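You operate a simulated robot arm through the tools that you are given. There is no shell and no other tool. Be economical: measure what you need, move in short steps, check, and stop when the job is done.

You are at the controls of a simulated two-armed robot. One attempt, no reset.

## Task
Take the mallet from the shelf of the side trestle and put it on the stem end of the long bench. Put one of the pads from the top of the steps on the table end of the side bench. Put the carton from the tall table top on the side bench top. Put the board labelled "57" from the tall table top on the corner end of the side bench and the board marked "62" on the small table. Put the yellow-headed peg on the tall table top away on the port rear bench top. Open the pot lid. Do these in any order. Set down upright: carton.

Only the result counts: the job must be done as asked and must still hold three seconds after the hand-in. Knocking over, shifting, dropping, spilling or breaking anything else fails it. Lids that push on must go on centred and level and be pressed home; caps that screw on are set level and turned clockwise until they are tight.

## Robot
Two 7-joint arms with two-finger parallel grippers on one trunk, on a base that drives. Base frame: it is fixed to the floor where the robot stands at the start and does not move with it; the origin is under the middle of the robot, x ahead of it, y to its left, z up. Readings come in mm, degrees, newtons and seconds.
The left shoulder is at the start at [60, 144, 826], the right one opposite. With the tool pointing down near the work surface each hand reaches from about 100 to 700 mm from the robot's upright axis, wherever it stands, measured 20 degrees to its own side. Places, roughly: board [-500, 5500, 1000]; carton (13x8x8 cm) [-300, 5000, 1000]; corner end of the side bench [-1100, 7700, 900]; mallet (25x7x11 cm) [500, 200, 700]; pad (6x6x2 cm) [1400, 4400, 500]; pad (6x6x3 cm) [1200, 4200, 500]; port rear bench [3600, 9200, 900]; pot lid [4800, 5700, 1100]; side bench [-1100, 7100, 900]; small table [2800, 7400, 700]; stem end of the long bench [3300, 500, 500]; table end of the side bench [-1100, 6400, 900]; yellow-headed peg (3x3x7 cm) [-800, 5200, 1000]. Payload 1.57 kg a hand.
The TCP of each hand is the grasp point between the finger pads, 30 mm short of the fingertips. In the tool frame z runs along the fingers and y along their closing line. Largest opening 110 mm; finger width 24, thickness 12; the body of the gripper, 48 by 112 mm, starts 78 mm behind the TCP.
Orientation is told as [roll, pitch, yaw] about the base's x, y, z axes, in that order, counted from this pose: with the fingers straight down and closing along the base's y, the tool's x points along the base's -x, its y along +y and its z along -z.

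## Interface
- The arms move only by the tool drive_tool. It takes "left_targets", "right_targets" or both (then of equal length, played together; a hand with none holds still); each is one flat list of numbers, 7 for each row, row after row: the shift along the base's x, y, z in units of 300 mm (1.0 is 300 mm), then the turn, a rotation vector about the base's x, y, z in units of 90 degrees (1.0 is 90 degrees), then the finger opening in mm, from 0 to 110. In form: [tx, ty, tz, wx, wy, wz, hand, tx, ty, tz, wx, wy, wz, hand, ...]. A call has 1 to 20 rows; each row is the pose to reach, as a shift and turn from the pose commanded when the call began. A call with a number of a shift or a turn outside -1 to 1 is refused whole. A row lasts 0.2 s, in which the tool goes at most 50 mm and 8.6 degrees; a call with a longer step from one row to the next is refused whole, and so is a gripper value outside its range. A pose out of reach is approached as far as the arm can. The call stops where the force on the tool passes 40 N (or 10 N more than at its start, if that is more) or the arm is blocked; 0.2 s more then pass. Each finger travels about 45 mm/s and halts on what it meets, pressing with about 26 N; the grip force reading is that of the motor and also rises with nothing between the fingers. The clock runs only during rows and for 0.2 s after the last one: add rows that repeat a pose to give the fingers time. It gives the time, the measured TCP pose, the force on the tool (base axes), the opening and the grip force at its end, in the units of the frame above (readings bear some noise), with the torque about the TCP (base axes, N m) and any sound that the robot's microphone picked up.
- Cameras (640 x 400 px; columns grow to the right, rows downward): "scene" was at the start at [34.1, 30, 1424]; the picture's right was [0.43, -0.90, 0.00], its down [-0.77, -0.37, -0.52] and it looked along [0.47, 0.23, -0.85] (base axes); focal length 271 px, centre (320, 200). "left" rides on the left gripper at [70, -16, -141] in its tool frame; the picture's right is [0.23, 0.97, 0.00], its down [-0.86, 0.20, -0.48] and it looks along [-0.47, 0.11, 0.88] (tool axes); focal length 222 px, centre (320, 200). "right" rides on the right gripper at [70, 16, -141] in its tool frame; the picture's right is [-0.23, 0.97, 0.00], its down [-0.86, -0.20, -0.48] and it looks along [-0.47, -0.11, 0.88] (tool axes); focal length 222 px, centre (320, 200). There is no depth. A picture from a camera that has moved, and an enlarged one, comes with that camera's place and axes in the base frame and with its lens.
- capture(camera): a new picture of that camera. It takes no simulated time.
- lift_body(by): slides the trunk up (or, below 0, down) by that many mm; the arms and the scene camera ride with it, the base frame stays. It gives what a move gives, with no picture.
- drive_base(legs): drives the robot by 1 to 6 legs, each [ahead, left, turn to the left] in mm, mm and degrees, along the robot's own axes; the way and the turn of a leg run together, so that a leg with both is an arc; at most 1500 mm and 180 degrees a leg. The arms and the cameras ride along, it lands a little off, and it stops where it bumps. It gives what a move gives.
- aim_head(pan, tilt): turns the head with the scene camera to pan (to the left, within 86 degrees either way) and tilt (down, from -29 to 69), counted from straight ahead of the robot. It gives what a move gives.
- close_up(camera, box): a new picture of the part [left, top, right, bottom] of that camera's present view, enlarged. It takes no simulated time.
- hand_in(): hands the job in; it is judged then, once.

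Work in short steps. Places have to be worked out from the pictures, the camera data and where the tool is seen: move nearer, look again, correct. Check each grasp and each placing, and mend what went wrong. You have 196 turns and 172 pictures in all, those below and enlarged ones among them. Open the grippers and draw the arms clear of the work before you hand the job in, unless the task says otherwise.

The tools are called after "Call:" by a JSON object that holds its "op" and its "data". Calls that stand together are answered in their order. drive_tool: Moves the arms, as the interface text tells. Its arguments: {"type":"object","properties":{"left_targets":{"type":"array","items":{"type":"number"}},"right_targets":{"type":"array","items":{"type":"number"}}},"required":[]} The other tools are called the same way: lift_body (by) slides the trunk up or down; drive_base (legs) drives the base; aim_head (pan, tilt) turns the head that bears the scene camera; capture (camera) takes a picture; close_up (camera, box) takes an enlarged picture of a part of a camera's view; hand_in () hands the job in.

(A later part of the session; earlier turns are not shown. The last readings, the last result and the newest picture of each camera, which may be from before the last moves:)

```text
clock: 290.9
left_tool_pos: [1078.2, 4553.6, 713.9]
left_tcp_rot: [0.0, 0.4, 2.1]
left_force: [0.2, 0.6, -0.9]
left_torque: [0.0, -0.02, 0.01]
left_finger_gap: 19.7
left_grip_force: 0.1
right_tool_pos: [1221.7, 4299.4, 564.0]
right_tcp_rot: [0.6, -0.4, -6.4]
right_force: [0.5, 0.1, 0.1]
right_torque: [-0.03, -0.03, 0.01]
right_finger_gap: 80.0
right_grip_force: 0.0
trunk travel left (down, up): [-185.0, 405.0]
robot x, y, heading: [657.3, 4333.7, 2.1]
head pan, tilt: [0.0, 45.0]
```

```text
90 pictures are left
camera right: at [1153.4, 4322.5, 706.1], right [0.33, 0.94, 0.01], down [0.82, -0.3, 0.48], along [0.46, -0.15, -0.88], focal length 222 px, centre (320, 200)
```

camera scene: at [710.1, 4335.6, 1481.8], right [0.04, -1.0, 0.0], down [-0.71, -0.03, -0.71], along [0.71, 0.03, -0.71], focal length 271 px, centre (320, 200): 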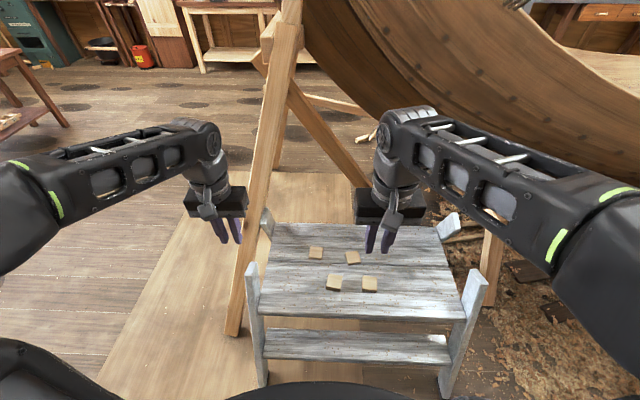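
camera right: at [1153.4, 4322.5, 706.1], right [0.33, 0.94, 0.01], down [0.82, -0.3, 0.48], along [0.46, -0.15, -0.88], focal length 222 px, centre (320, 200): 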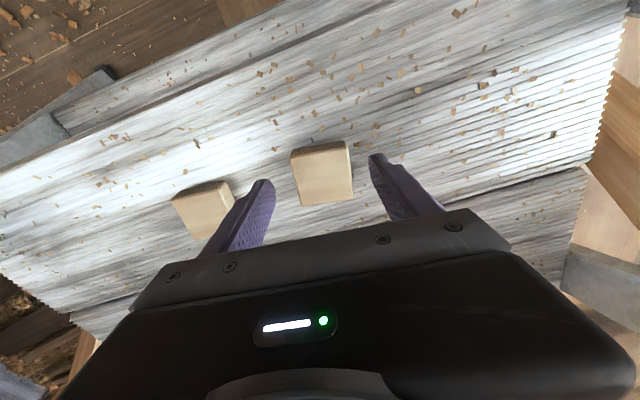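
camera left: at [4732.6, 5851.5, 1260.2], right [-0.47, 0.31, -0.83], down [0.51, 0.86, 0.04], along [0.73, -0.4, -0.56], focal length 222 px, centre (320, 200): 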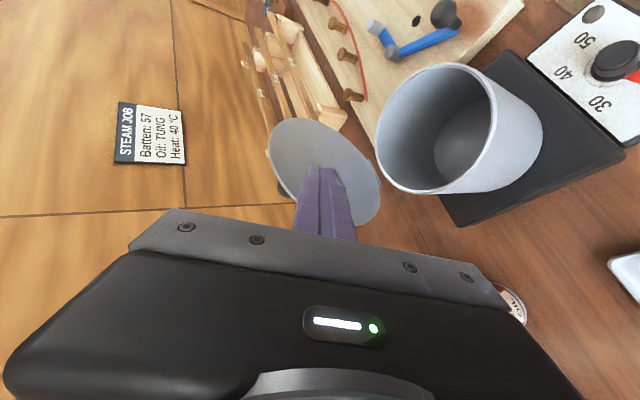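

Aligned. I lower the last 29 mm and close on the pad, then lift a little.

Call:
{"op": "drive_tool", "data": {"right_targets": [0.013, 0.005, -0.05, 0, 0, 0, 80, 0.013, 0.005, -0.08, 0, 0, 0, 80, 0.013, 0.005, -0.1, 0, 0, 0, 80, 0.013, 0.005, -0.1, 0, 0, 0, 50, 0.013, 0.005, -0.1, 0, 0, 0, 30, 0.013, 0.005, -0.1, 0, 0, 0, 30, 0.013, 0.005, -0.1, 0, 0, 0, 30, 0.013, 0.005, -0.1, 0, 0, 0, 30]}}

Call:
{"op": "drive_tool", "data": {"right_targets": [0, 0, 0.05, 0, 0, 0, 30, 0, 0, 0.2, 0, 0, 0, 30, 0, 0, 0.35, 0, 0, 0, 30, 0, 0, 0.5, 0, 0, 0, 30]}}

Call:
{"op": "capture", "data": {"camera": "right"}}

```text
clock: 292.7
left_tool_pos: [1080.3, 4552.9, 713.9]
left_tcp_rot: [0.0, 0.6, 2.2]
left_force: [0.7, -0.3, 0.3]
left_torque: [-0.01, 0.03, -0.02]
left_finger_gap: 20.0
left_grip_force: 0.1
right_tool_pos: [1227.1, 4301.4, 533.6]
right_tcp_rot: [0.7, -0.1, -6.4]
right_force: [-0.4, 0.7, 0.2]
right_torque: [0.01, 0.0, -0.02]
right_finger_gap: 30.0
right_grip_force: 0.0
trunk travel left (down, up): [-185.0, 405.0]
robot x, y, heading: [656.1, 4333.0, 1.9]
head pan, tilt: [0.0, 45.0]
```

```text
clock: 293.7
left_tool_pos: [1079.4, 4554.0, 714.1]
left_tcp_rot: [0.0, 0.5, 1.9]
left_force: [-0.6, -0.2, 0.5]
left_torque: [-0.01, 0.0, -0.01]
left_finger_gap: 20.0
left_grip_force: 0.0
right_tool_pos: [1229.6, 4303.2, 684.8]
right_tcp_rot: [0.7, -0.2, -6.3]
right_force: [-0.8, -0.2, -0.9]
right_torque: [0.02, 0.02, 0.02]
right_finger_gap: 30.2
right_grip_force: 0.1
trunk travel left (down, up): [-185.0, 405.0]
robot x, y, heading: [658.0, 4334.8, 2.5]
head pan, tilt: [0.0, 45.0]
```

```text
89 pictures are left
camera right: at [1161.4, 4325.1, 827.3], right [0.33, 0.94, 0.01], down [0.82, -0.3, 0.48], along [0.46, -0.15, -0.88], focal length 222 px, centre (320, 200)
```

right: 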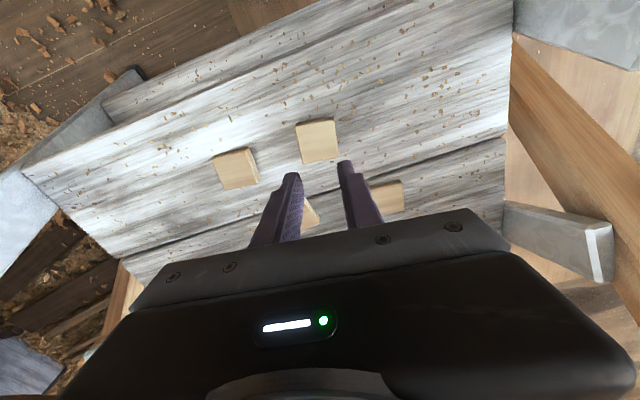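

The fingers closed above it: the pad is really lower (top z≈475, at (1245, 4296)). I reopen, come down to TCP z≈490 and check.

Call:
{"op": "drive_tool", "data": {"right_targets": [0.03, -0.024, -0.1, 0, 0, 0, 60, 0.051, -0.024, -0.2, 0, 0, 0, 80, 0.051, -0.024, -0.3, 0, 0, 0, 80, 0.051, -0.024, -0.42, 0, 0, 0, 80, 0.051, -0.024, -0.55, 0, 0, 0, 80, 0.051, -0.024, -0.6, 0, 0, 0, 80, 0.051, -0.024, -0.64, 0, 0, 0, 80, 0.051, -0.024, -0.64, 0, 0, 0, 80]}}

Call:
{"op": "capture", "data": {"camera": "right"}}

```text
clock: 295.3
left_tool_pos: [1078.1, 4552.5, 715.7]
left_tcp_rot: [0.1, 0.3, 2.0]
left_force: [0.1, -0.7, 0.6]
left_torque: [0.01, -0.01, 0.0]
left_finger_gap: 20.1
left_grip_force: 0.1
right_tool_pos: [1244.8, 4296.3, 501.1]
right_tcp_rot: [0.8, -0.5, -6.5]
right_force: [-10.1, 0.1, 21.8]
right_torque: [-1.01, 0.65, -0.44]
right_finger_gap: 80.9
right_grip_force: 0.3
trunk travel left (down, up): [-185.0, 405.0]
robot x, y, heading: [659.6, 4334.4, 2.1]
head pan, tilt: [0.0, 45.0]
stopped in row 8 (right hand): the force on the tool passed its limit at 44 N (the readings are from after the stop); the commanded pose is now the measured one
```

```text
88 pictures are left
camera right: at [1175.3, 4318.3, 642.2], right [0.33, 0.94, 0.02], down [0.82, -0.3, 0.48], along [0.46, -0.15, -0.88], focal length 222 px, centre (320, 200)
```

right: 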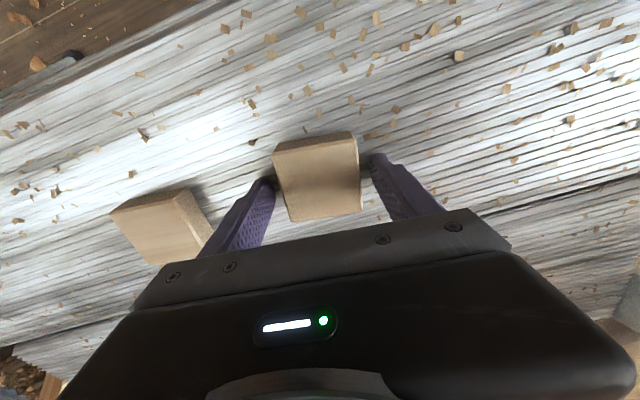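

The fingertips just touched the step top (z≈470). I raise 4 mm and close on the pad, then lift.

Call:
{"op": "drive_tool", "data": {"right_targets": [0, 0, 0.013, 0, 0, 0, 80, 0, -0.01, 0.013, 0, 0, 0, 60, 0, -0.01, 0.013, 0, 0, 0, 40, 0, -0.01, 0.013, 0, 0, 0, 30, 0, -0.01, 0.013, 0, 0, 0, 30, 0, -0.01, 0.013, 0, 0, 0, 30, 0, -0.01, 0.013, 0, 0, 0, 30]}}

Call:
{"op": "drive_tool", "data": {"right_targets": [0, 0, 0.05, 0, 0, 0, 30, 0, 0, 0.2, 0, 0, 0, 30, 0, 0, 0.35, 0, 0, 0, 30, 0, 0, 0.5, 0, 0, 0, 30, -0.1, 0, 0.6, 0, 0, 0, 30]}}

Call:
{"op": "capture", "data": {"camera": "right"}}

```text
clock: 296.9
left_tool_pos: [1079.3, 4553.7, 715.5]
left_tcp_rot: [0.1, 0.5, 2.0]
left_force: [0.3, -0.9, 0.1]
left_torque: [0.0, 0.04, -0.02]
left_finger_gap: 20.0
left_grip_force: 0.0
right_tool_pos: [1247.1, 4293.0, 501.0]
right_tcp_rot: [0.9, -0.5, -6.4]
right_force: [0.1, -0.4, 0.4]
right_torque: [0.03, 0.01, -0.01]
right_finger_gap: 57.1
right_grip_force: 25.9
trunk travel left (down, up): [-185.0, 405.0]
robot x, y, heading: [658.9, 4333.9, 2.2]
head pan, tilt: [0.0, 45.0]
```

```text
clock: 298.1
left_tool_pos: [1079.4, 4554.4, 713.6]
left_tcp_rot: [0.0, 0.5, 2.2]
left_force: [-0.2, -0.1, 0.1]
left_torque: [0.01, 0.05, 0.02]
left_finger_gap: 20.1
left_grip_force: 0.1
right_tool_pos: [1217.2, 4293.3, 680.4]
right_tcp_rot: [0.8, -0.5, -6.4]
right_force: [0.2, 0.3, -0.9]
right_torque: [0.03, 0.01, 0.01]
right_finger_gap: 57.3
right_grip_force: 25.9
trunk travel left (down, up): [-185.0, 405.0]
robot x, y, heading: [658.1, 4335.9, 2.0]
head pan, tilt: [0.0, 45.0]
```

```text
87 pictures are left
camera right: at [1148.7, 4315.0, 822.6], right [0.33, 0.94, 0.01], down [0.82, -0.3, 0.48], along [0.46, -0.15, -0.88], focal length 222 px, centre (320, 200)
```

right: 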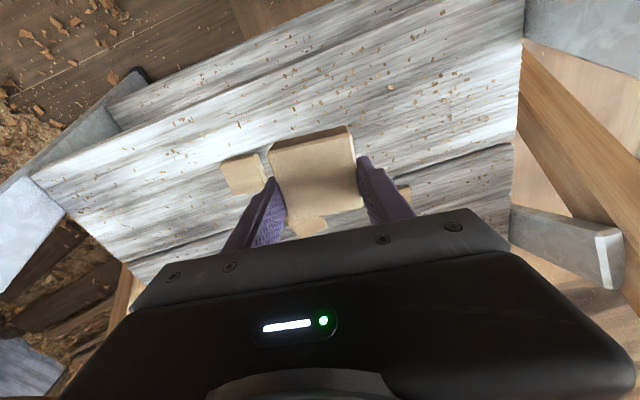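

Pad secured (57 mm). I raise the trunk, pull the hand in, turn west and go to the tall table.

Call:
{"op": "drive_tool", "data": {"right_targets": [-0.15, 0, 0, 0, 0, 0, 30, -0.3, 0, 0, 0, 0, 0.03, 30, -0.45, 0, 0, 0, 0, 0.06, 30]}}

Call:
{"op": "lift_body", "data": {"by": 330}}

Call:
{"op": "drive_base", "data": {"legs": [[0, 0, 178], [250, -750, 0]]}}

Call:
{"op": "aim_head", "data": {"pan": 0, "tilt": 35}}

Call:
{"op": "capture", "data": {"camera": "scene"}}

```text
clock: 298.9
left_tool_pos: [1079.7, 4553.0, 715.4]
left_tcp_rot: [0.1, 0.5, 2.1]
left_force: [0.8, -0.4, -0.3]
left_torque: [0.01, 0.02, 0.02]
left_finger_gap: 20.0
left_grip_force: 0.1
right_tool_pos: [1079.8, 4292.9, 680.8]
right_tcp_rot: [0.8, -0.5, -0.9]
right_force: [0.4, -0.1, -1.4]
right_torque: [-0.03, 0.01, -0.01]
right_finger_gap: 57.0
right_grip_force: 25.5
trunk travel left (down, up): [-185.0, 405.0]
robot x, y, heading: [656.7, 4333.2, 1.9]
head pan, tilt: [0.0, 45.0]
```

```text
clock: 302.2
left_tool_pos: [1079.3, 4552.2, 1044.1]
left_tcp_rot: [0.0, 0.6, 2.1]
left_force: [1.0, 0.1, -0.9]
left_torque: [0.01, 0.02, -0.03]
left_finger_gap: 19.9
left_grip_force: 0.3
right_tool_pos: [1081.1, 4292.2, 1012.2]
right_tcp_rot: [0.8, -0.5, -1.0]
right_force: [-0.7, -0.9, 0.0]
right_torque: [0.0, 0.01, 0.02]
right_finger_gap: 56.9
right_grip_force: 26.1
trunk travel left (down, up): [-515.0, 75.0]
robot x, y, heading: [655.4, 4334.0, 2.2]
head pan, tilt: [0.0, 45.0]
```

```text
clock: 313.8
left_tool_pos: [-61.6, 4813.6, 1043.8]
left_tcp_rot: [0.0, 0.5, -176.0]
left_force: [0.0, 0.0, -0.3]
left_torque: [-0.01, 0.0, 0.01]
left_finger_gap: 20.1
left_grip_force: 0.0
right_tool_pos: [-71.2, 5075.9, 1011.5]
right_tcp_rot: [0.8, -0.5, -179.2]
right_force: [-0.8, 0.0, -0.7]
right_torque: [-0.01, 0.04, -0.02]
right_finger_gap: 57.2
right_grip_force: 25.7
trunk travel left (down, up): [-515.0, 75.0]
robot x, y, heading: [354.5, 5047.1, -176.3]
head pan, tilt: [0.0, 45.0]
```

```text
clock: 314.5
left_tool_pos: [-62.9, 4813.0, 1044.6]
left_tcp_rot: [-0.1, 0.5, -176.1]
left_force: [0.1, -0.8, 0.0]
left_torque: [0.02, -0.03, 0.02]
left_finger_gap: 20.2
left_grip_force: 0.2
right_tool_pos: [-73.6, 5073.7, 1012.4]
right_tcp_rot: [0.7, -0.5, -179.2]
right_force: [-0.1, 0.2, -0.6]
right_torque: [0.0, 0.02, 0.01]
right_finger_gap: 57.2
right_grip_force: 26.1
trunk travel left (down, up): [-515.0, 75.0]
robot x, y, heading: [350.8, 5048.6, -176.0]
head pan, tilt: [0.0, 35.0]
```

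```text
86 pictures are left
camera scene: at [297.5, 5043.1, 1546.5], right [-0.07, 1.0, 0.0], down [0.57, 0.04, -0.82], along [-0.82, -0.06, -0.57], focal length 271 px, centre (320, 200)
```

scene: 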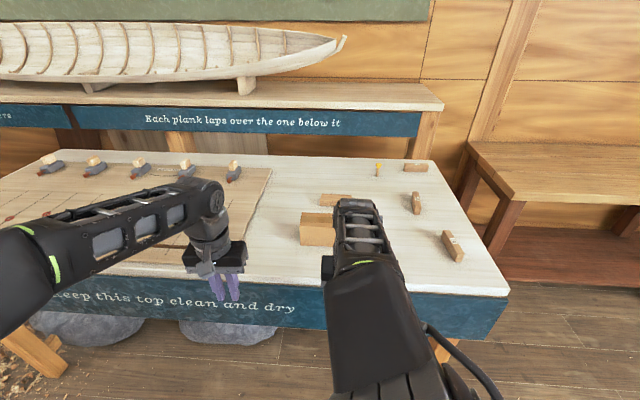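

I see the carton, the yellow peg and several small boards. I zoom in to read labels.

Call:
{"op": "close_up", "data": {"camera": "scene", "box": [290, 140, 490, 280]}}

```text
2.86 times, centred on (390, 210) of scene
camera zoom: at [297.5, 5043.1, 1546.5], right [-0.07, 1.0, 0.0], down [0.57, 0.04, -0.82], along [-0.82, -0.06, -0.57], focal length 773 px, centre (120, 171)
```

zoom: 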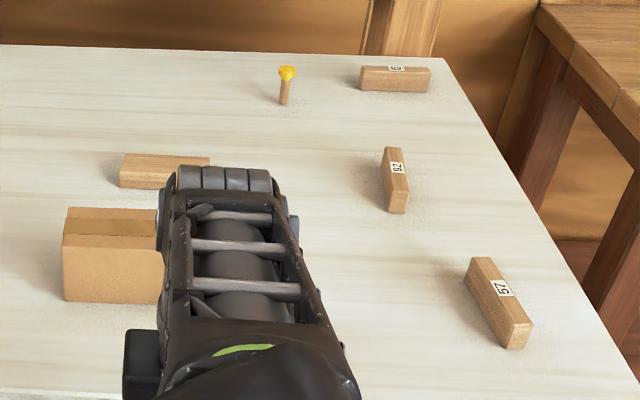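

The "57" board is the nearest; the others need a closer look. First the carton: I raise the trunk, come closer so the carton is ahead of the left hand.

Call:
{"op": "lift_body", "data": {"by": 70}}

Call:
{"op": "drive_base", "data": {"legs": [[110, -150, -4]]}}

Call:
{"op": "capture", "data": {"camera": "left"}}

Call:
{"op": "capture", "data": {"camera": "scene"}}

```text
clock: 315.6
left_tool_pos: [-62.6, 4814.2, 1115.1]
left_tcp_rot: [0.1, 0.5, -176.0]
left_force: [-1.0, 0.6, -0.3]
left_torque: [-0.02, 0.0, 0.0]
left_finger_gap: 20.0
left_grip_force: 0.0
right_tool_pos: [-71.9, 5075.0, 1080.4]
right_tcp_rot: [0.8, -0.5, -179.3]
right_force: [0.0, 0.4, -0.5]
right_torque: [0.03, -0.01, 0.0]
right_finger_gap: 57.2
right_grip_force: 25.4
trunk travel left (down, up): [-585.0, 5.0]
robot x, y, heading: [353.9, 5047.4, -176.2]
head pan, tilt: [0.0, 35.0]
```

```text
clock: 317.1
left_tool_pos: [-193.7, 4990.8, 1114.5]
left_tcp_rot: [0.0, 0.7, -179.9]
left_force: [0.2, -0.1, 0.4]
left_torque: [-0.06, 0.0, -0.01]
left_finger_gap: 19.9
left_grip_force: 0.1
right_tool_pos: [-186.7, 5251.2, 1080.0]
right_tcp_rot: [0.8, -0.4, 177.1]
right_force: [-0.1, 1.6, -1.2]
right_torque: [-0.01, -0.01, 0.0]
right_finger_gap: 56.9
right_grip_force: 26.2
trunk travel left (down, up): [-585.0, 5.0]
robot x, y, heading: [238.1, 5195.0, -180.2]
head pan, tilt: [0.0, 35.0]
```

```text
84 pictures are left
camera left: at [-124.8, 5007.4, 1256.2], right [0.23, -0.97, 0.0], down [-0.86, -0.2, 0.47], along [-0.46, -0.11, -0.88], focal length 222 px, centre (320, 200)
```

left: 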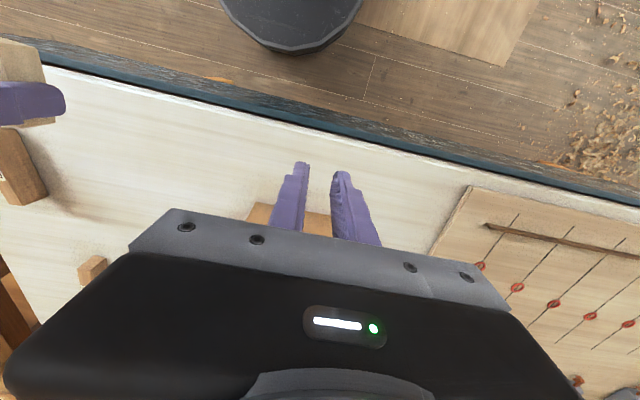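

```text
83 pictures are left
camera scene: at [180.4, 5197.1, 1616.5], right [0.0, 1.0, 0.0], down [0.57, 0.0, -0.82], along [-0.82, 0.0, -0.57], focal length 271 px, centre (320, 200)
```

scene: 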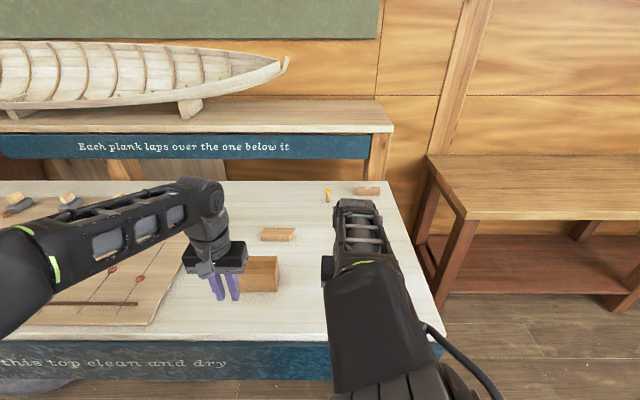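

I zoom on the carton to get its box precisely.

Call:
{"op": "close_up", "data": {"camera": "scene", "box": [200, 220, 310, 310]}}

```text
4.44 times, centred on (255, 265) of scene
camera zoom: at [180.4, 5197.1, 1616.5], right [0.0, 1.0, 0.0], down [0.57, 0.0, -0.82], along [-0.82, 0.0, -0.57], focal length 1203 px, centre (609, -89)
```

zoom: 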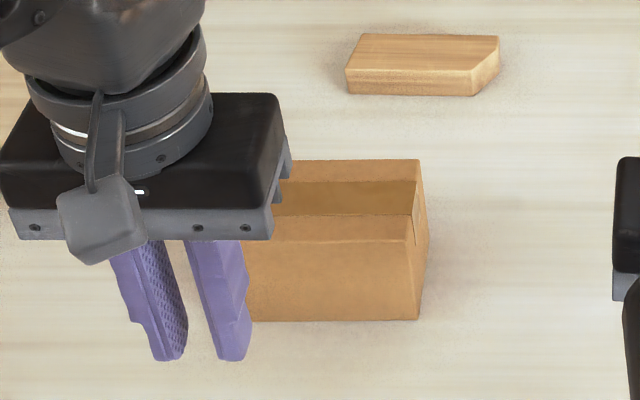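

Carton box: x -320…-395, centre y≈5005, top z≈1017. I turn the left hand 90° (closing along x), open it, and move above.

Call:
{"op": "drive_tool", "data": {"left_targets": [0, 0, 0, 0, 0, -0.09, 40, 0, 0, 0, 0, 0, -0.18, 60, 0, 0, 0, 0, 0, -0.27, 80, -0.06, 0, 0, 0, 0, -0.36, 100, -0.12, 0.01, 0, 0, 0, -0.45, 110, -0.2, 0.02, 0, 0, 0, -0.54, 110, -0.28, 0.03, 0, 0, 0, -0.63, 110, -0.36, 0.04, 0, 0, 0, -0.72, 110, -0.44, 0.048, 0, 0, 0, -0.81, 110, -0.52, 0.048, 0, 0, 0, -0.9, 110, -0.544, 0.048, 0, 0, 0, -0.99, 110, -0.544, 0.048, 0, 0, 0, -1, 110]}}

Call:
{"op": "capture", "data": {"camera": "left"}}

Call:
{"op": "capture", "data": {"camera": "scene"}}

```text
clock: 319.7
left_tool_pos: [-357.1, 5003.5, 1115.4]
left_tcp_rot: [0.1, 0.6, 90.0]
left_force: [-0.7, 0.4, 0.2]
left_torque: [-0.04, -0.03, 0.01]
left_finger_gap: 110.0
left_grip_force: 0.2
right_tool_pos: [-185.0, 5251.4, 1081.1]
right_tcp_rot: [0.8, -0.5, 177.1]
right_force: [-0.9, -0.7, -0.6]
right_torque: [-0.02, 0.02, 0.02]
right_finger_gap: 57.0
right_grip_force: 25.5
trunk travel left (down, up): [-585.0, 5.0]
robot x, y, heading: [234.6, 5196.5, -179.7]
head pan, tilt: [0.0, 35.0]
```

```text
81 pictures are left
camera left: at [-339.5, 4935.3, 1256.6], right [-0.97, -0.23, 0.0], down [-0.2, 0.86, 0.47], along [-0.11, 0.46, -0.88], focal length 222 px, centre (320, 200)
```

left: 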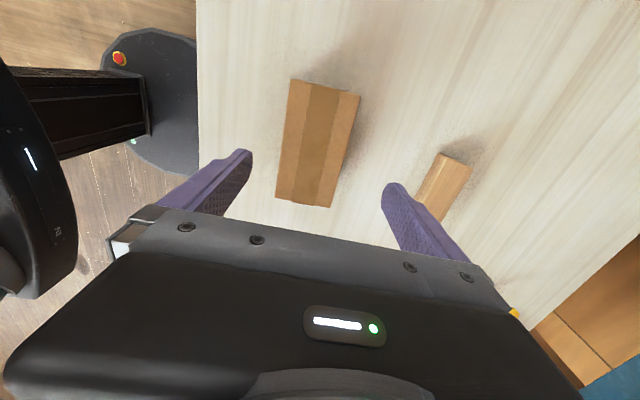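

```text
80 pictures are left
camera scene: at [181.2, 5195.5, 1616.6], right [0.0, 1.0, 0.0], down [0.57, 0.0, -0.82], along [-0.82, 0.0, -0.57], focal length 271 px, centre (320, 200)
```

scene: 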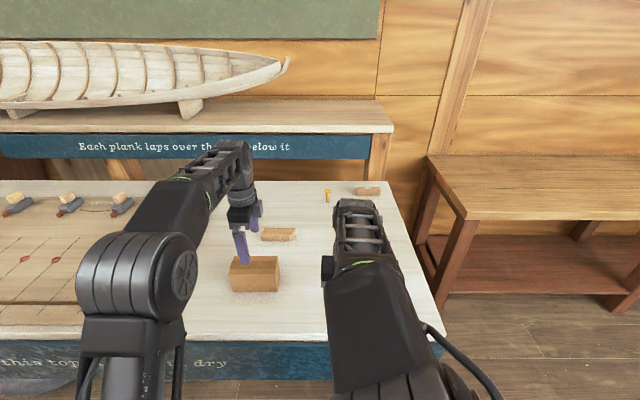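

I fine-align (yaw +4.5°, small shift) and lower over the carton to z≈985, then close.

Call:
{"op": "drive_tool", "data": {"left_targets": [0.017, -0.012, -0.1, 0, 0, 0.05, 110, 0.017, -0.012, -0.22, 0, 0, 0.05, 110, 0.017, -0.012, -0.34, 0, 0, 0.05, 110, 0.017, -0.012, -0.435, 0, 0, 0.05, 110, 0.017, -0.012, -0.435, 0, 0, 0.05, 110]}}

Call:
{"op": "capture", "data": {"camera": "left"}}

```text
clock: 320.9
left_tool_pos: [-352.2, 4999.6, 984.3]
left_tcp_rot: [0.0, 0.5, 94.6]
left_force: [-0.2, -0.4, -0.2]
left_torque: [-0.01, 0.0, -0.01]
left_finger_gap: 109.8
left_grip_force: 0.1
right_tool_pos: [-185.2, 5250.9, 1081.5]
right_tcp_rot: [0.8, -0.5, 177.1]
right_force: [-0.3, -0.8, -1.2]
right_torque: [0.0, 0.01, -0.04]
right_finger_gap: 57.2
right_grip_force: 25.9
trunk travel left (down, up): [-585.0, 5.0]
robot x, y, heading: [237.2, 5194.4, -179.8]
head pan, tilt: [0.0, 35.0]
```

```text
79 pictures are left
camera left: at [-329.6, 4933.2, 1126.3], right [-0.95, -0.31, 0.0], down [-0.27, 0.84, 0.47], along [-0.15, 0.45, -0.88], focal length 222 px, centre (320, 200)
```

left: 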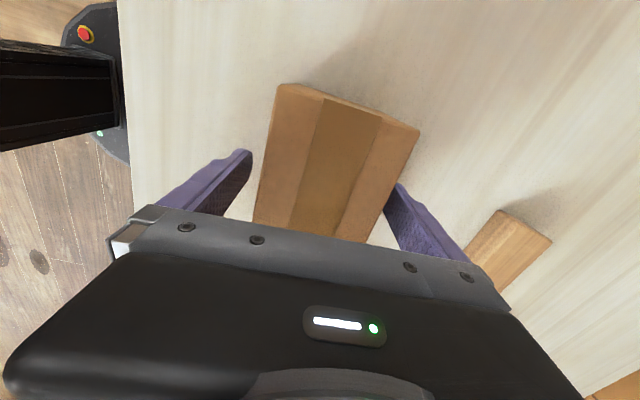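

The carton is between the fingers. I close and lift a little.

Call:
{"op": "drive_tool", "data": {"left_targets": [-0.02, 0, 0, 0, 0, 0.02, 110, -0.02, 0, 0, 0, 0, 0.02, 90, -0.02, 0, 0, 0, 0, 0.02, 70, -0.02, 0, 0, 0, 0, 0.02, 55, -0.02, 0, 0, 0, 0, 0.02, 55, -0.02, 0, 0, 0, 0, 0.02, 55, -0.02, 0, 0, 0, 0, 0.02, 55]}}

Call:
{"op": "drive_tool", "data": {"left_targets": [0, 0, 0.05, 0, 0, 0, 55, 0, 0, 0.2, 0, 0, 0, 55, 0, 0, 0.35, 0, 0, 0, 55, 0, 0, 0.43, 0, 0, 0, 55]}}

Call:
{"op": "capture", "data": {"camera": "scene"}}

```text
clock: 322.5
left_tool_pos: [-358.5, 5000.1, 985.2]
left_tcp_rot: [-0.1, 0.5, 96.4]
left_force: [0.9, 0.1, -0.1]
left_torque: [0.03, 0.09, -0.1]
left_finger_gap: 71.9
left_grip_force: 26.1
right_tool_pos: [-185.1, 5252.1, 1081.3]
right_tcp_rot: [0.8, -0.5, 177.1]
right_force: [0.6, -0.8, -0.7]
right_torque: [-0.01, -0.02, -0.01]
right_finger_gap: 57.2
right_grip_force: 26.4
trunk travel left (down, up): [-585.0, 5.0]
robot x, y, heading: [237.7, 5197.6, -179.9]
head pan, tilt: [0.0, 35.0]
```

```text
clock: 323.5
left_tool_pos: [-355.3, 5002.7, 1115.0]
left_tcp_rot: [0.2, 0.5, 96.4]
left_force: [-0.1, 1.8, -3.3]
left_torque: [-0.15, 0.03, 0.02]
left_finger_gap: 70.2
left_grip_force: 25.7
right_tool_pos: [-186.2, 5252.6, 1081.6]
right_tcp_rot: [0.9, -0.5, 177.1]
right_force: [1.0, 0.0, -0.8]
right_torque: [-0.02, 0.01, 0.0]
right_finger_gap: 57.0
right_grip_force: 26.6
trunk travel left (down, up): [-585.0, 5.0]
robot x, y, heading: [236.8, 5195.8, -179.6]
head pan, tilt: [0.0, 35.0]
```

```text
78 pictures are left
camera scene: at [181.4, 5198.9, 1616.5], right [0.0, 1.0, 0.0], down [0.57, 0.0, -0.82], along [-0.82, 0.0, -0.57], focal length 271 px, centre (320, 200)
```

scene: 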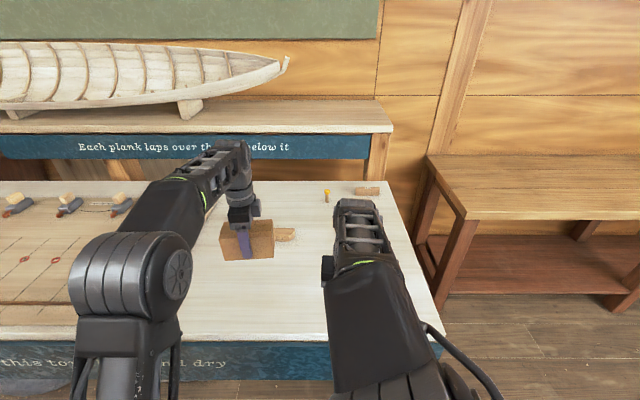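

Carton lifted. I back out, move north along the aisle and approach the side bench's near ("table") end facing west.

Call:
{"op": "drive_base", "data": {"legs": [[-300, 0, 0], [0, -1180, 0], [600, 0, 0]]}}

Call:
{"op": "capture", "data": {"camera": "scene"}}

```text
clock: 334.2
left_tool_pos: [-667.2, 6221.3, 1114.7]
left_tcp_rot: [0.1, 0.5, 94.7]
left_force: [-0.5, 0.0, -3.1]
left_torque: [-0.04, 0.02, -0.01]
left_finger_gap: 69.9
left_grip_force: 25.9
right_tool_pos: [-490.2, 6467.5, 1081.1]
right_tcp_rot: [0.8, -0.4, 175.4]
right_force: [-0.5, -0.7, 0.3]
right_torque: [0.02, 0.01, -0.03]
right_finger_gap: 56.9
right_grip_force: 26.0
trunk travel left (down, up): [-585.0, 5.0]
robot x, y, heading: [-68.5, 6397.8, 178.4]
head pan, tilt: [0.0, 35.0]
```

```text
77 pictures are left
camera scene: at [-124.9, 6401.2, 1616.5], right [0.03, 1.0, 0.0], down [0.57, -0.01, -0.82], along [-0.82, 0.02, -0.57], focal length 271 px, centre (320, 200)
```

scene: 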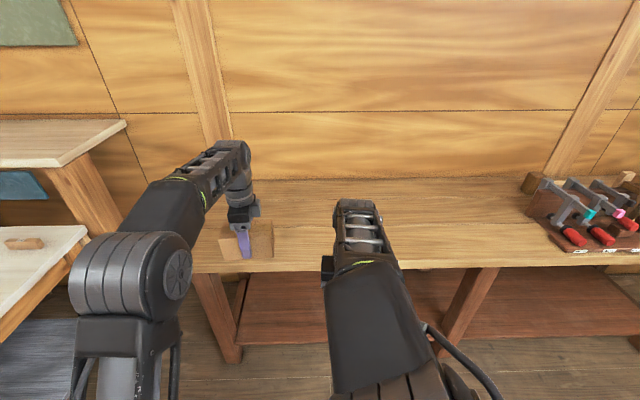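

The near bench top is free here. I advance 300 mm so the right hand can set the pad down, and look with the right camera.

Call:
{"op": "drive_base", "data": {"legs": [[300, 0, 1.5]]}}

Call:
{"op": "capture", "data": {"camera": "right"}}

Call:
{"op": "capture", "data": {"camera": "scene"}}

```text
clock: 336.3
left_tool_pos: [-969.3, 6213.5, 1114.1]
left_tcp_rot: [0.0, 0.6, 95.9]
left_force: [-0.1, -0.8, -2.6]
left_torque: [0.01, -0.01, 0.01]
left_finger_gap: 69.8
left_grip_force: 26.1
right_tool_pos: [-796.3, 6462.9, 1081.0]
right_tcp_rot: [0.9, -0.3, 176.6]
right_force: [-0.4, -0.3, -0.4]
right_torque: [-0.02, -0.03, -0.01]
right_finger_gap: 56.9
right_grip_force: 26.5
trunk travel left (down, up): [-585.0, 5.0]
robot x, y, heading: [-369.0, 6403.6, 179.5]
head pan, tilt: [0.0, 35.0]
```

```text
76 pictures are left
camera right: at [-726.6, 6445.1, 1222.5], right [-0.28, -0.96, 0.01], down [-0.84, 0.26, 0.48], along [-0.47, 0.12, -0.88], focal length 222 px, centre (320, 200)
```

right: 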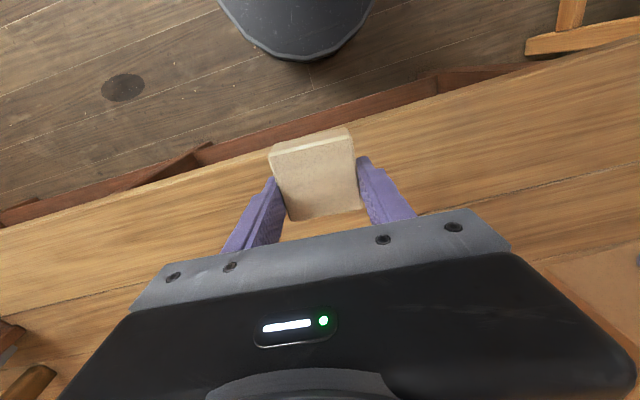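

```text
75 pictures are left
camera scene: at [-430.3, 6404.8, 1616.5], right [0.01, 1.0, 0.0], down [0.57, 0.0, -0.82], along [-0.82, 0.0, -0.57], focal length 271 px, centre (320, 200)
```

scene: 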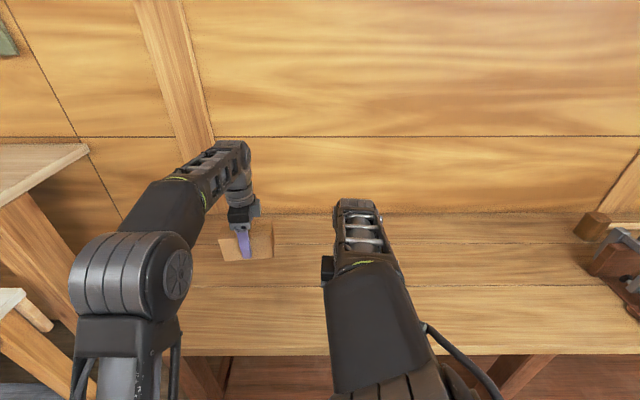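

The bench top is roughly at z≈800–830, front edge x≈-820. I carry the pad to x≈-960 and lower to z≈880.

Call:
{"op": "drive_tool", "data": {"right_targets": [-0.15, 0, 0, 0, 0, 0, 30, -0.3, 0, 0, 0, 0, 0, 30, -0.43, 0, -0.05, 0, 0, 0.02, 30, -0.547, 0, -0.12, 0, 0, 0.038, 30, -0.547, 0, -0.27, 0, 0, 0.038, 30, -0.547, 0, -0.42, 0, 0, 0.038, 30, -0.547, 0, -0.56, 0, 0, 0.038, 30, -0.547, 0, -0.67, 0, 0, 0.038, 30, -0.547, 0, -0.67, 0, 0, 0.038, 30]}}

Call:
{"op": "capture", "data": {"camera": "right"}}

```text
clock: 338.1
left_tool_pos: [-968.0, 6213.2, 1114.6]
left_tcp_rot: [0.0, 0.4, 95.9]
left_force: [0.7, 0.1, -2.8]
left_torque: [-0.03, -0.02, -0.04]
left_finger_gap: 69.9
left_grip_force: 25.6
right_tool_pos: [-959.7, 6462.0, 890.9]
right_tcp_rot: [0.8, -0.3, 180.0]
right_force: [7.6, -1.5, 11.3]
right_torque: [0.31, -0.38, -0.3]
right_finger_gap: 57.0
right_grip_force: 25.9
trunk travel left (down, up): [-585.0, 5.0]
robot x, y, heading: [-373.7, 6402.8, 179.7]
head pan, tilt: [0.0, 35.0]
stopped in row 9 (right hand): the force on the tool passed its limit at 135 N (the readings are from after the stop); the commanded pose is now the measured one
```

```text
74 pictures are left
camera right: at [-889.7, 6448.8, 1032.3], right [-0.23, -0.97, 0.02], down [-0.85, 0.21, 0.48], along [-0.47, 0.1, -0.88], focal length 222 px, centre (320, 200)
```

right: 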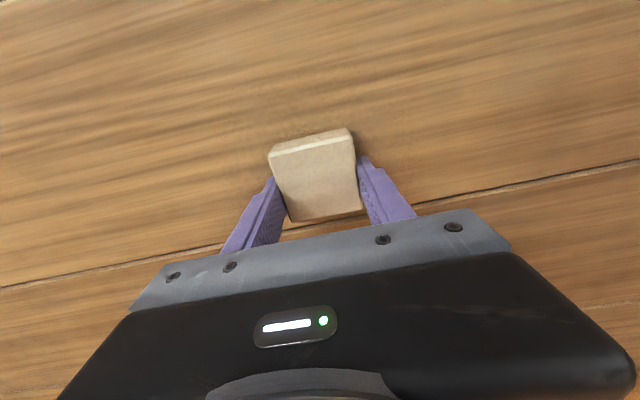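

Contact came sooner than expected (bench z≈860); the pad is on the bench. I release and rise.

Call:
{"op": "drive_tool", "data": {"right_targets": [0, 0, 0.003, 0, 0, 0, 62, 0, 0, 0.003, 0, 0, 0, 75, 0, 0, 0.003, 0, 0, 0, 85, 0, 0, 0.003, 0, 0, 0, 85, 0, 0, 0.1, 0, 0, 0, 85, 0, 0, 0.25, 0, 0, 0, 85, 0.05, 0, 0.4, 0, 0, 0, 60, 0.1, 0, 0.55, 0, 0, 0, 40, 0.2, 0, 0.65, 0, 0, 0, 20]}}

Call:
{"op": "capture", "data": {"camera": "right"}}

```text
clock: 340.1
left_tool_pos: [-966.8, 6213.2, 1114.5]
left_tcp_rot: [0.1, 0.4, 95.9]
left_force: [-0.6, -0.1, -4.9]
left_torque: [-0.03, -0.02, 0.01]
left_finger_gap: 69.8
left_grip_force: 26.1
right_tool_pos: [-900.0, 6462.3, 1087.1]
right_tcp_rot: [0.9, -0.5, 180.1]
right_force: [-0.2, 0.0, 0.5]
right_torque: [0.0, 0.01, 0.0]
right_finger_gap: 20.1
right_grip_force: 0.0
trunk travel left (down, up): [-585.0, 5.0]
robot x, y, heading: [-373.9, 6406.8, 179.4]
head pan, tilt: [0.0, 35.0]
```

```text
73 pictures are left
camera right: at [-828.6, 6448.4, 1228.1], right [-0.23, -0.97, 0.01], down [-0.85, 0.21, 0.48], along [-0.47, 0.1, -0.88], focal length 222 px, centre (320, 200)
```

right: 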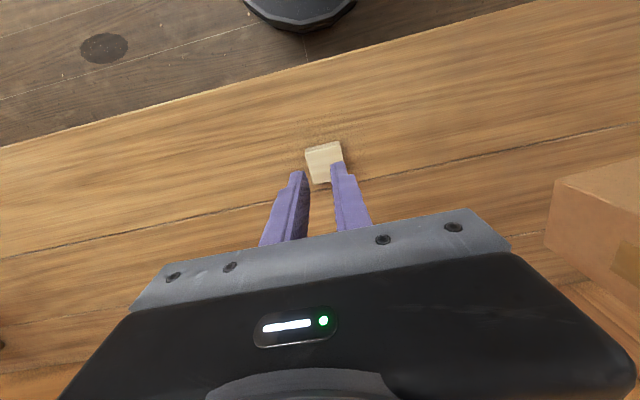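

The pad rests on the table end. Next I slide north ~790 mm along the bench to put the carton at y≈7000.

Call:
{"op": "drive_base", "data": {"legs": [[0, -790, 0]]}}

Call:
{"op": "capture", "data": {"camera": "scene"}}

Call:
{"op": "capture", "data": {"camera": "left"}}

```text
clock: 344.3
left_tool_pos: [-964.0, 6998.8, 1114.8]
left_tcp_rot: [0.1, 0.5, 96.1]
left_force: [0.0, 0.7, -2.1]
left_torque: [-0.06, -0.03, 0.0]
left_finger_gap: 69.9
left_grip_force: 26.1
right_tool_pos: [-896.8, 7246.4, 1085.4]
right_tcp_rot: [0.9, -0.5, -179.8]
right_force: [-0.6, -0.4, 0.0]
right_torque: [-0.01, -0.02, 0.03]
right_finger_gap: 19.9
right_grip_force: 0.2
trunk travel left (down, up): [-585.0, 5.0]
robot x, y, heading: [-371.6, 7190.7, 179.6]
head pan, tilt: [0.0, 35.0]
```

```text
72 pictures are left
camera scene: at [-425.8, 7190.9, 1616.5], right [0.0, 1.0, 0.0], down [0.57, 0.0, -0.82], along [-0.82, 0.0, -0.57], focal length 271 px, centre (320, 200)
```

scene: 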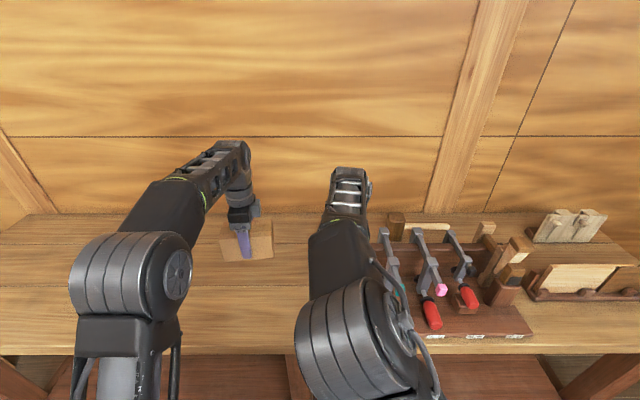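

```text
71 pictures are left
camera left: at [-940.3, 6932.0, 1256.0], right [-0.94, -0.33, 0.0], down [-0.29, 0.83, 0.47], along [-0.16, 0.44, -0.88], focal length 222 px, centre (320, 200)
```

left: 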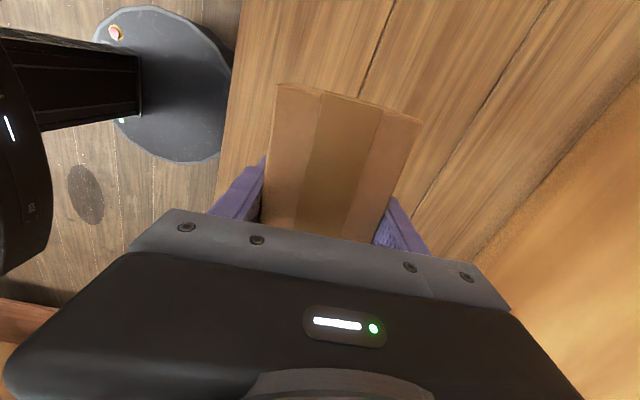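

Clear spot below the carton. I lower to z≈925, then slowly to contact (expected ≈909).

Call:
{"op": "drive_tool", "data": {"left_targets": [0, 0, -0.15, 0, 0, 0, 55, 0, 0, -0.3, 0, 0, 0, 55, 0, 0, -0.45, 0, 0, 0, 55, 0, 0, -0.57, 0, 0, 0, 55, 0, 0, -0.62, 0, 0, 0, 55, 0, 0, -0.635, 0, 0, 0, 55, 0, 0, -0.645, 0, 0, 0, 55, 0, 0, -0.655, 0, 0, 0, 55, 0, 0, -0.665, 0, 0, 0, 55]}}

```text
clock: 346.3
left_tool_pos: [-965.0, 6997.6, 915.7]
left_tcp_rot: [0.0, 0.4, 96.0]
left_force: [-0.4, -0.4, -2.4]
left_torque: [0.0, 0.01, 0.0]
left_finger_gap: 69.8
left_grip_force: 26.0
right_tool_pos: [-898.9, 7246.6, 1085.5]
right_tcp_rot: [0.9, -0.5, -179.9]
right_force: [0.0, -1.4, -0.1]
right_torque: [0.02, 0.02, -0.01]
right_finger_gap: 19.8
right_grip_force: 0.1
trunk travel left (down, up): [-585.0, 5.0]
robot x, y, heading: [-369.9, 7186.2, 179.8]
head pan, tilt: [0.0, 35.0]
```

Not touching yet; a few more millimetres in small steps.

Call:
{"op": "drive_tool", "data": {"left_targets": [0, 0, -0.007, 0, 0, 0, 55, 0, 0, -0.014, 0, 0, 0, 55, 0, 0, -0.021, 0, 0, 0, 55, 0, 0, -0.028, 0, 0, 0, 55, 0, 0, -0.035, 0, 0, 0, 55, 0, 0, -0.042, 0, 0, 0, 55, 0, 0, -0.049, 0, 0, 0, 55, 0, 0, -0.056, 0, 0, 0, 55, 0, 0, -0.063, 0, 0, 0, 55]}}

```text
clock: 348.1
left_tool_pos: [-965.1, 6997.0, 904.8]
left_tcp_rot: [0.5, 0.4, 96.1]
left_force: [7.9, -1.5, 21.3]
left_torque: [0.16, -1.17, -0.13]
left_finger_gap: 70.1
left_grip_force: 26.2
right_tool_pos: [-895.2, 7247.2, 1086.4]
right_tcp_rot: [0.8, -0.6, -179.8]
right_force: [-1.4, -0.2, -0.1]
right_torque: [-0.01, -0.01, -0.01]
right_finger_gap: 19.9
right_grip_force: 0.0
trunk travel left (down, up): [-585.0, 5.0]
robot x, y, heading: [-370.2, 7186.3, 179.8]
head pan, tilt: [0.0, 35.0]
stopped in row 9 (left hand): the force on the tool passed its limit at 43 N (the readings are from after the stop); the commanded pose is now the measured one
```

The carton sits on the bench. I release and rise.

Call:
{"op": "drive_tool", "data": {"left_targets": [0, 0, 0.005, 0, 0, 0, 70, 0, 0, 0.005, 0, 0, 0, 80, 0, 0, 0.005, 0, 0, 0, 95, 0, 0, 0.005, 0, 0, 0, 105, 0, 0, 0.005, 0, 0, 0, 105, 0, 0, 0.1, 0, 0, 0, 105, 0, 0, 0.25, 0, 0, 0, 105, 0, 0, 0.4, 0, 0, 0, 105, 0, 0, 0.55, 0, 0, 0, 105, 0, 0, 0.7, 0, 0, 0, 80]}}

Call:
{"op": "capture", "data": {"camera": "scene"}}

```text
clock: 350.4
left_tool_pos: [-967.5, 6998.4, 1110.8]
left_tcp_rot: [0.6, 0.5, 96.1]
left_force: [0.2, 0.7, -0.3]
left_torque: [0.0, 0.02, 0.01]
left_finger_gap: 80.2
left_grip_force: 0.0
right_tool_pos: [-896.5, 7246.2, 1084.7]
right_tcp_rot: [0.8, -0.5, -179.8]
right_force: [-0.4, 0.0, -1.0]
right_torque: [-0.02, 0.01, -0.01]
right_finger_gap: 19.9
right_grip_force: 0.1
trunk travel left (down, up): [-585.0, 5.0]
robot x, y, heading: [-372.5, 7187.6, 179.8]
head pan, tilt: [0.0, 35.0]
```

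```text
70 pictures are left
camera scene: at [-424.7, 7191.8, 1616.5], right [0.0, 1.0, 0.0], down [0.57, 0.0, -0.82], along [-0.82, 0.0, -0.57], focal length 271 px, centre (320, 200)
```

scene: 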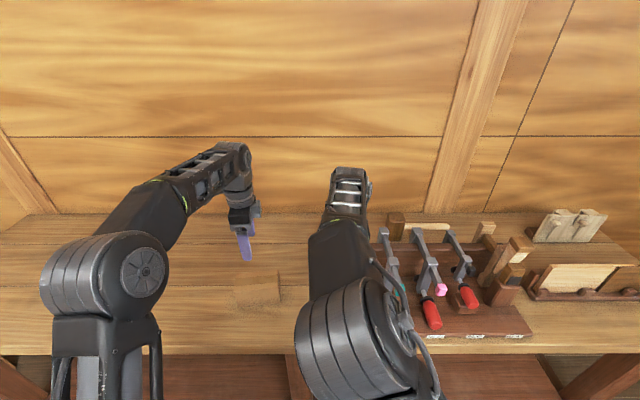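

Carton placed. I turn the left wrist back, pull it in, and drive to the north end of the tall table facing south, to reach the boards and the peg.

Call:
{"op": "drive_tool", "data": {"left_targets": [0.05, 0, 0, 0, 0, 0.09, 80, 0.1, 0, 0, 0, 0, 0.18, 80, 0.15, 0, 0, 0, 0, 0.27, 60, 0.2, 0, 0, 0, 0, 0.36, 60, 0.25, 0, 0, 0, 0, 0.45, 60, 0.3, 0, 0, 0, 0, 0.54, 60, 0.35, 0, 0, 0, 0, 0.63, 60, 0.4, 0, 0, 0, 0, 0.72, 60, 0.45, 0, 0, 0, 0, 0.81, 60, 0.5, 0, 0, 0, 0, 0.9, 60, 0.5, 0, 0, 0, 0, 0.93, 60]}}

Call:
{"op": "drive_base", "data": {"legs": [[-400, 0, 0], [0, 0, 90], [1000, -400, 0], [200, -60, 0]]}}

Call:
{"op": "capture", "data": {"camera": "scene"}}

```text
clock: 352.8
left_tool_pos: [-816.1, 6998.1, 1111.5]
left_tcp_rot: [0.5, 0.5, 179.9]
left_force: [0.0, -0.5, -0.1]
left_torque: [-0.02, -0.01, 0.03]
left_finger_gap: 59.7
left_grip_force: 0.2
right_tool_pos: [-897.0, 7246.7, 1085.5]
right_tcp_rot: [0.7, -0.6, -179.9]
right_force: [-0.5, 1.1, 0.5]
right_torque: [0.05, -0.02, 0.01]
right_finger_gap: 20.0
right_grip_force: 0.1
trunk travel left (down, up): [-585.0, 5.0]
robot x, y, heading: [-372.0, 7186.8, 180.2]
head pan, tilt: [0.0, 35.0]
```

```text
clock: 365.4
left_tool_pos: [-265.4, 5541.4, 1112.5]
left_tcp_rot: [0.5, 0.5, -90.9]
left_force: [-0.2, -1.2, 0.0]
left_torque: [0.0, 0.0, -0.03]
left_finger_gap: 59.9
left_grip_force: 0.1
right_tool_pos: [-514.4, 5465.3, 1084.3]
right_tcp_rot: [0.7, -0.4, -90.5]
right_force: [0.5, 0.0, -1.0]
right_torque: [0.04, -0.02, 0.01]
right_finger_gap: 19.9
right_grip_force: 0.0
trunk travel left (down, up): [-585.0, 5.0]
robot x, y, heading: [-452.0, 5993.5, -90.8]
head pan, tilt: [0.0, 35.0]
```

```text
69 pictures are left
camera scene: at [-451.1, 5933.0, 1616.5], right [-1.0, 0.01, 0.0], down [0.01, 0.57, -0.82], along [-0.01, -0.82, -0.57], focal length 271 px, centre (320, 200)
```

scene: 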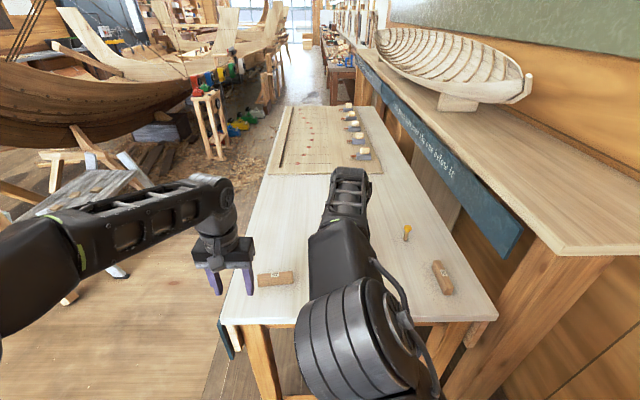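

From here the peg and boards are in reach. I zoom in to read the labels on the two visible boards.

Call:
{"op": "close_up", "data": {"camera": "scene", "box": [390, 215, 490, 305]}}

Call:
{"op": "capture", "data": {"camera": "right"}}

```text
4.44 times, centred on (440, 260) of scene
camera zoom: at [-451.1, 5933.0, 1616.5], right [-1.0, 0.01, 0.0], down [0.01, 0.57, -0.82], along [-0.01, -0.82, -0.57], focal length 1203 px, centre (-213, -67)
```

zoom: 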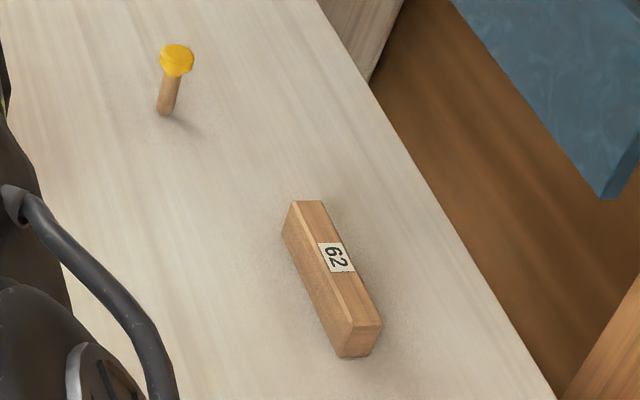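

```text
67 pictures are left
camera right: at [-501.0, 5535.3, 1226.8], right [0.97, -0.24, 0.02], down [-0.21, -0.85, 0.48], along [-0.1, -0.47, -0.88], focal length 222 px, centre (320, 200)
```

right: 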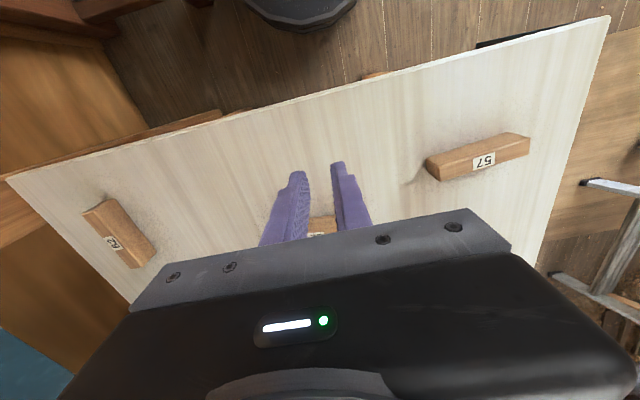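

Labels are clear: the west board is "62", the east one "57". I advance 110 mm and then reach the right hand toward the peg at about (-765, 5220), tilting the tool forward 25° for reach.

Call:
{"op": "drive_base", "data": {"legs": [[110, 0, 0.8]]}}

Call:
{"op": "drive_tool", "data": {"right_targets": [-0.1, 0, 0, 0.09, 0, 0, 40, -0.2, 0, 0, 0.18, 0, 0, 60, -0.33, 0, 0, 0.25, 0, 0, 60, -0.46, -0.02, 0, 0.28, 0, 0, 60, -0.6, -0.05, 0, 0.28, 0, 0, 60, -0.73, -0.08, 0, 0.28, 0, 0, 60, -0.81, -0.1, 0, 0.28, 0, 0, 60, -0.81, -0.1, 0, 0.28, 0, 0, 60]}}

Call:
{"op": "capture", "data": {"camera": "right"}}

```text
clock: 366.6
left_tool_pos: [-258.4, 5437.1, 1111.2]
left_tcp_rot: [0.5, 0.5, -90.0]
left_force: [-0.5, -0.1, 0.6]
left_torque: [0.01, 0.01, -0.01]
left_finger_gap: 59.7
left_grip_force: 0.1
right_tool_pos: [-507.5, 5354.9, 1085.0]
right_tcp_rot: [0.8, -0.4, -89.7]
right_force: [0.6, -0.5, -0.8]
right_torque: [0.06, -0.04, -0.03]
right_finger_gap: 20.0
right_grip_force: 0.1
trunk travel left (down, up): [-585.0, 5.0]
robot x, y, heading: [-451.6, 5887.3, -90.2]
head pan, tilt: [0.0, 35.0]
```

```text
clock: 368.4
left_tool_pos: [-258.7, 5438.0, 1112.8]
left_tcp_rot: [0.5, 0.5, -90.0]
left_force: [-0.8, 0.1, -0.9]
left_torque: [-0.02, -0.03, -0.03]
left_finger_gap: 60.1
left_grip_force: 0.0
right_tool_pos: [-691.8, 5477.0, 1018.3]
right_tcp_rot: [0.7, 24.3, -89.6]
right_force: [0.2, 0.3, -1.4]
right_torque: [0.01, -0.02, -0.03]
right_finger_gap: 59.9
right_grip_force: 0.0
right hand out of reach, approached as far as the arm can: row 2, 3, 4, 5, 6, 7, 8
trunk travel left (down, up): [-585.0, 5.0]
robot x, y, heading: [-457.4, 5884.2, -89.8]
head pan, tilt: [0.0, 35.0]
```

```text
66 pictures are left
camera right: at [-679.1, 5481.8, 1176.5], right [0.98, -0.21, -0.08], down [-0.2, -0.98, 0.08], along [-0.1, -0.06, -0.99], focal length 222 px, centre (320, 200)
```

right: 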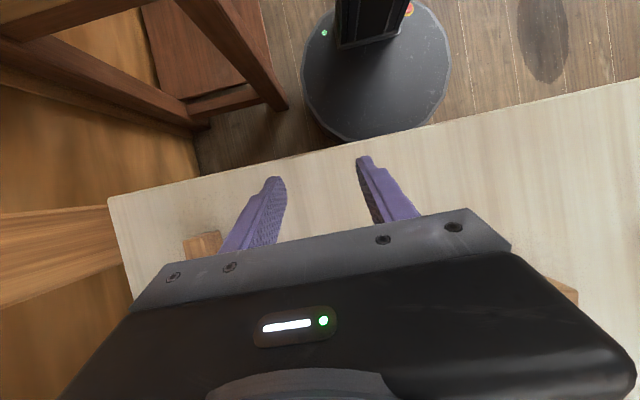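

I tilted the wrong way. I raise the hand and tilt it the other way so the fingers point forward (south), going to just before the peg.

Call:
{"op": "drive_tool", "data": {"right_targets": [0, 0, 0.1, -0.09, 0, 0, 60, 0, 0, 0.2, -0.18, 0, 0, 60, 0, -0.1, 0.22, -0.27, 0, 0, 60, 0, -0.2, 0.22, -0.36, 0, 0, 60, -0.05, -0.33, 0.22, -0.45, 0, 0, 60, -0.1, -0.46, 0.22, -0.54, 0, 0, 60, -0.15, -0.58, 0.2, -0.56, 0, 0, 60, -0.2, -0.68, 0.13, -0.56, 0, 0, 60, -0.22, -0.7, 0.1, -0.56, 0, 0, 60, -0.22, -0.7, 0.1, -0.56, 0, 0, 60]}}

Call:
{"op": "capture", "data": {"camera": "right"}}

```text
clock: 370.6
left_tool_pos: [-258.7, 5438.2, 1112.5]
left_tcp_rot: [0.5, 0.5, -90.1]
left_force: [-1.1, -0.8, 1.0]
left_torque: [0.0, 0.02, 0.01]
left_finger_gap: 59.9
left_grip_force: 0.0
right_tool_pos: [-750.0, 5274.5, 1057.3]
right_tcp_rot: [0.5, -25.9, -89.3]
right_force: [0.2, 0.3, -0.2]
right_torque: [0.0, -0.01, 0.02]
right_finger_gap: 59.9
right_grip_force: 0.0
right hand out of reach, approached as far as the arm can: row 9, 10
trunk travel left (down, up): [-585.0, 5.0]
robot x, y, heading: [-454.1, 5886.4, -90.1]
head pan, tilt: [0.0, 35.0]
```

```text
65 pictures are left
camera right: at [-735.7, 5399.0, 1153.8], right [0.98, -0.19, 0.11], down [-0.2, -0.56, 0.8], along [-0.09, -0.8, -0.59], focal length 222 px, centre (320, 200)
```

right: 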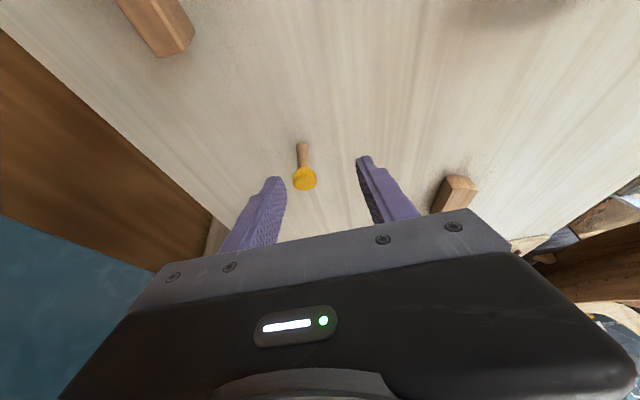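

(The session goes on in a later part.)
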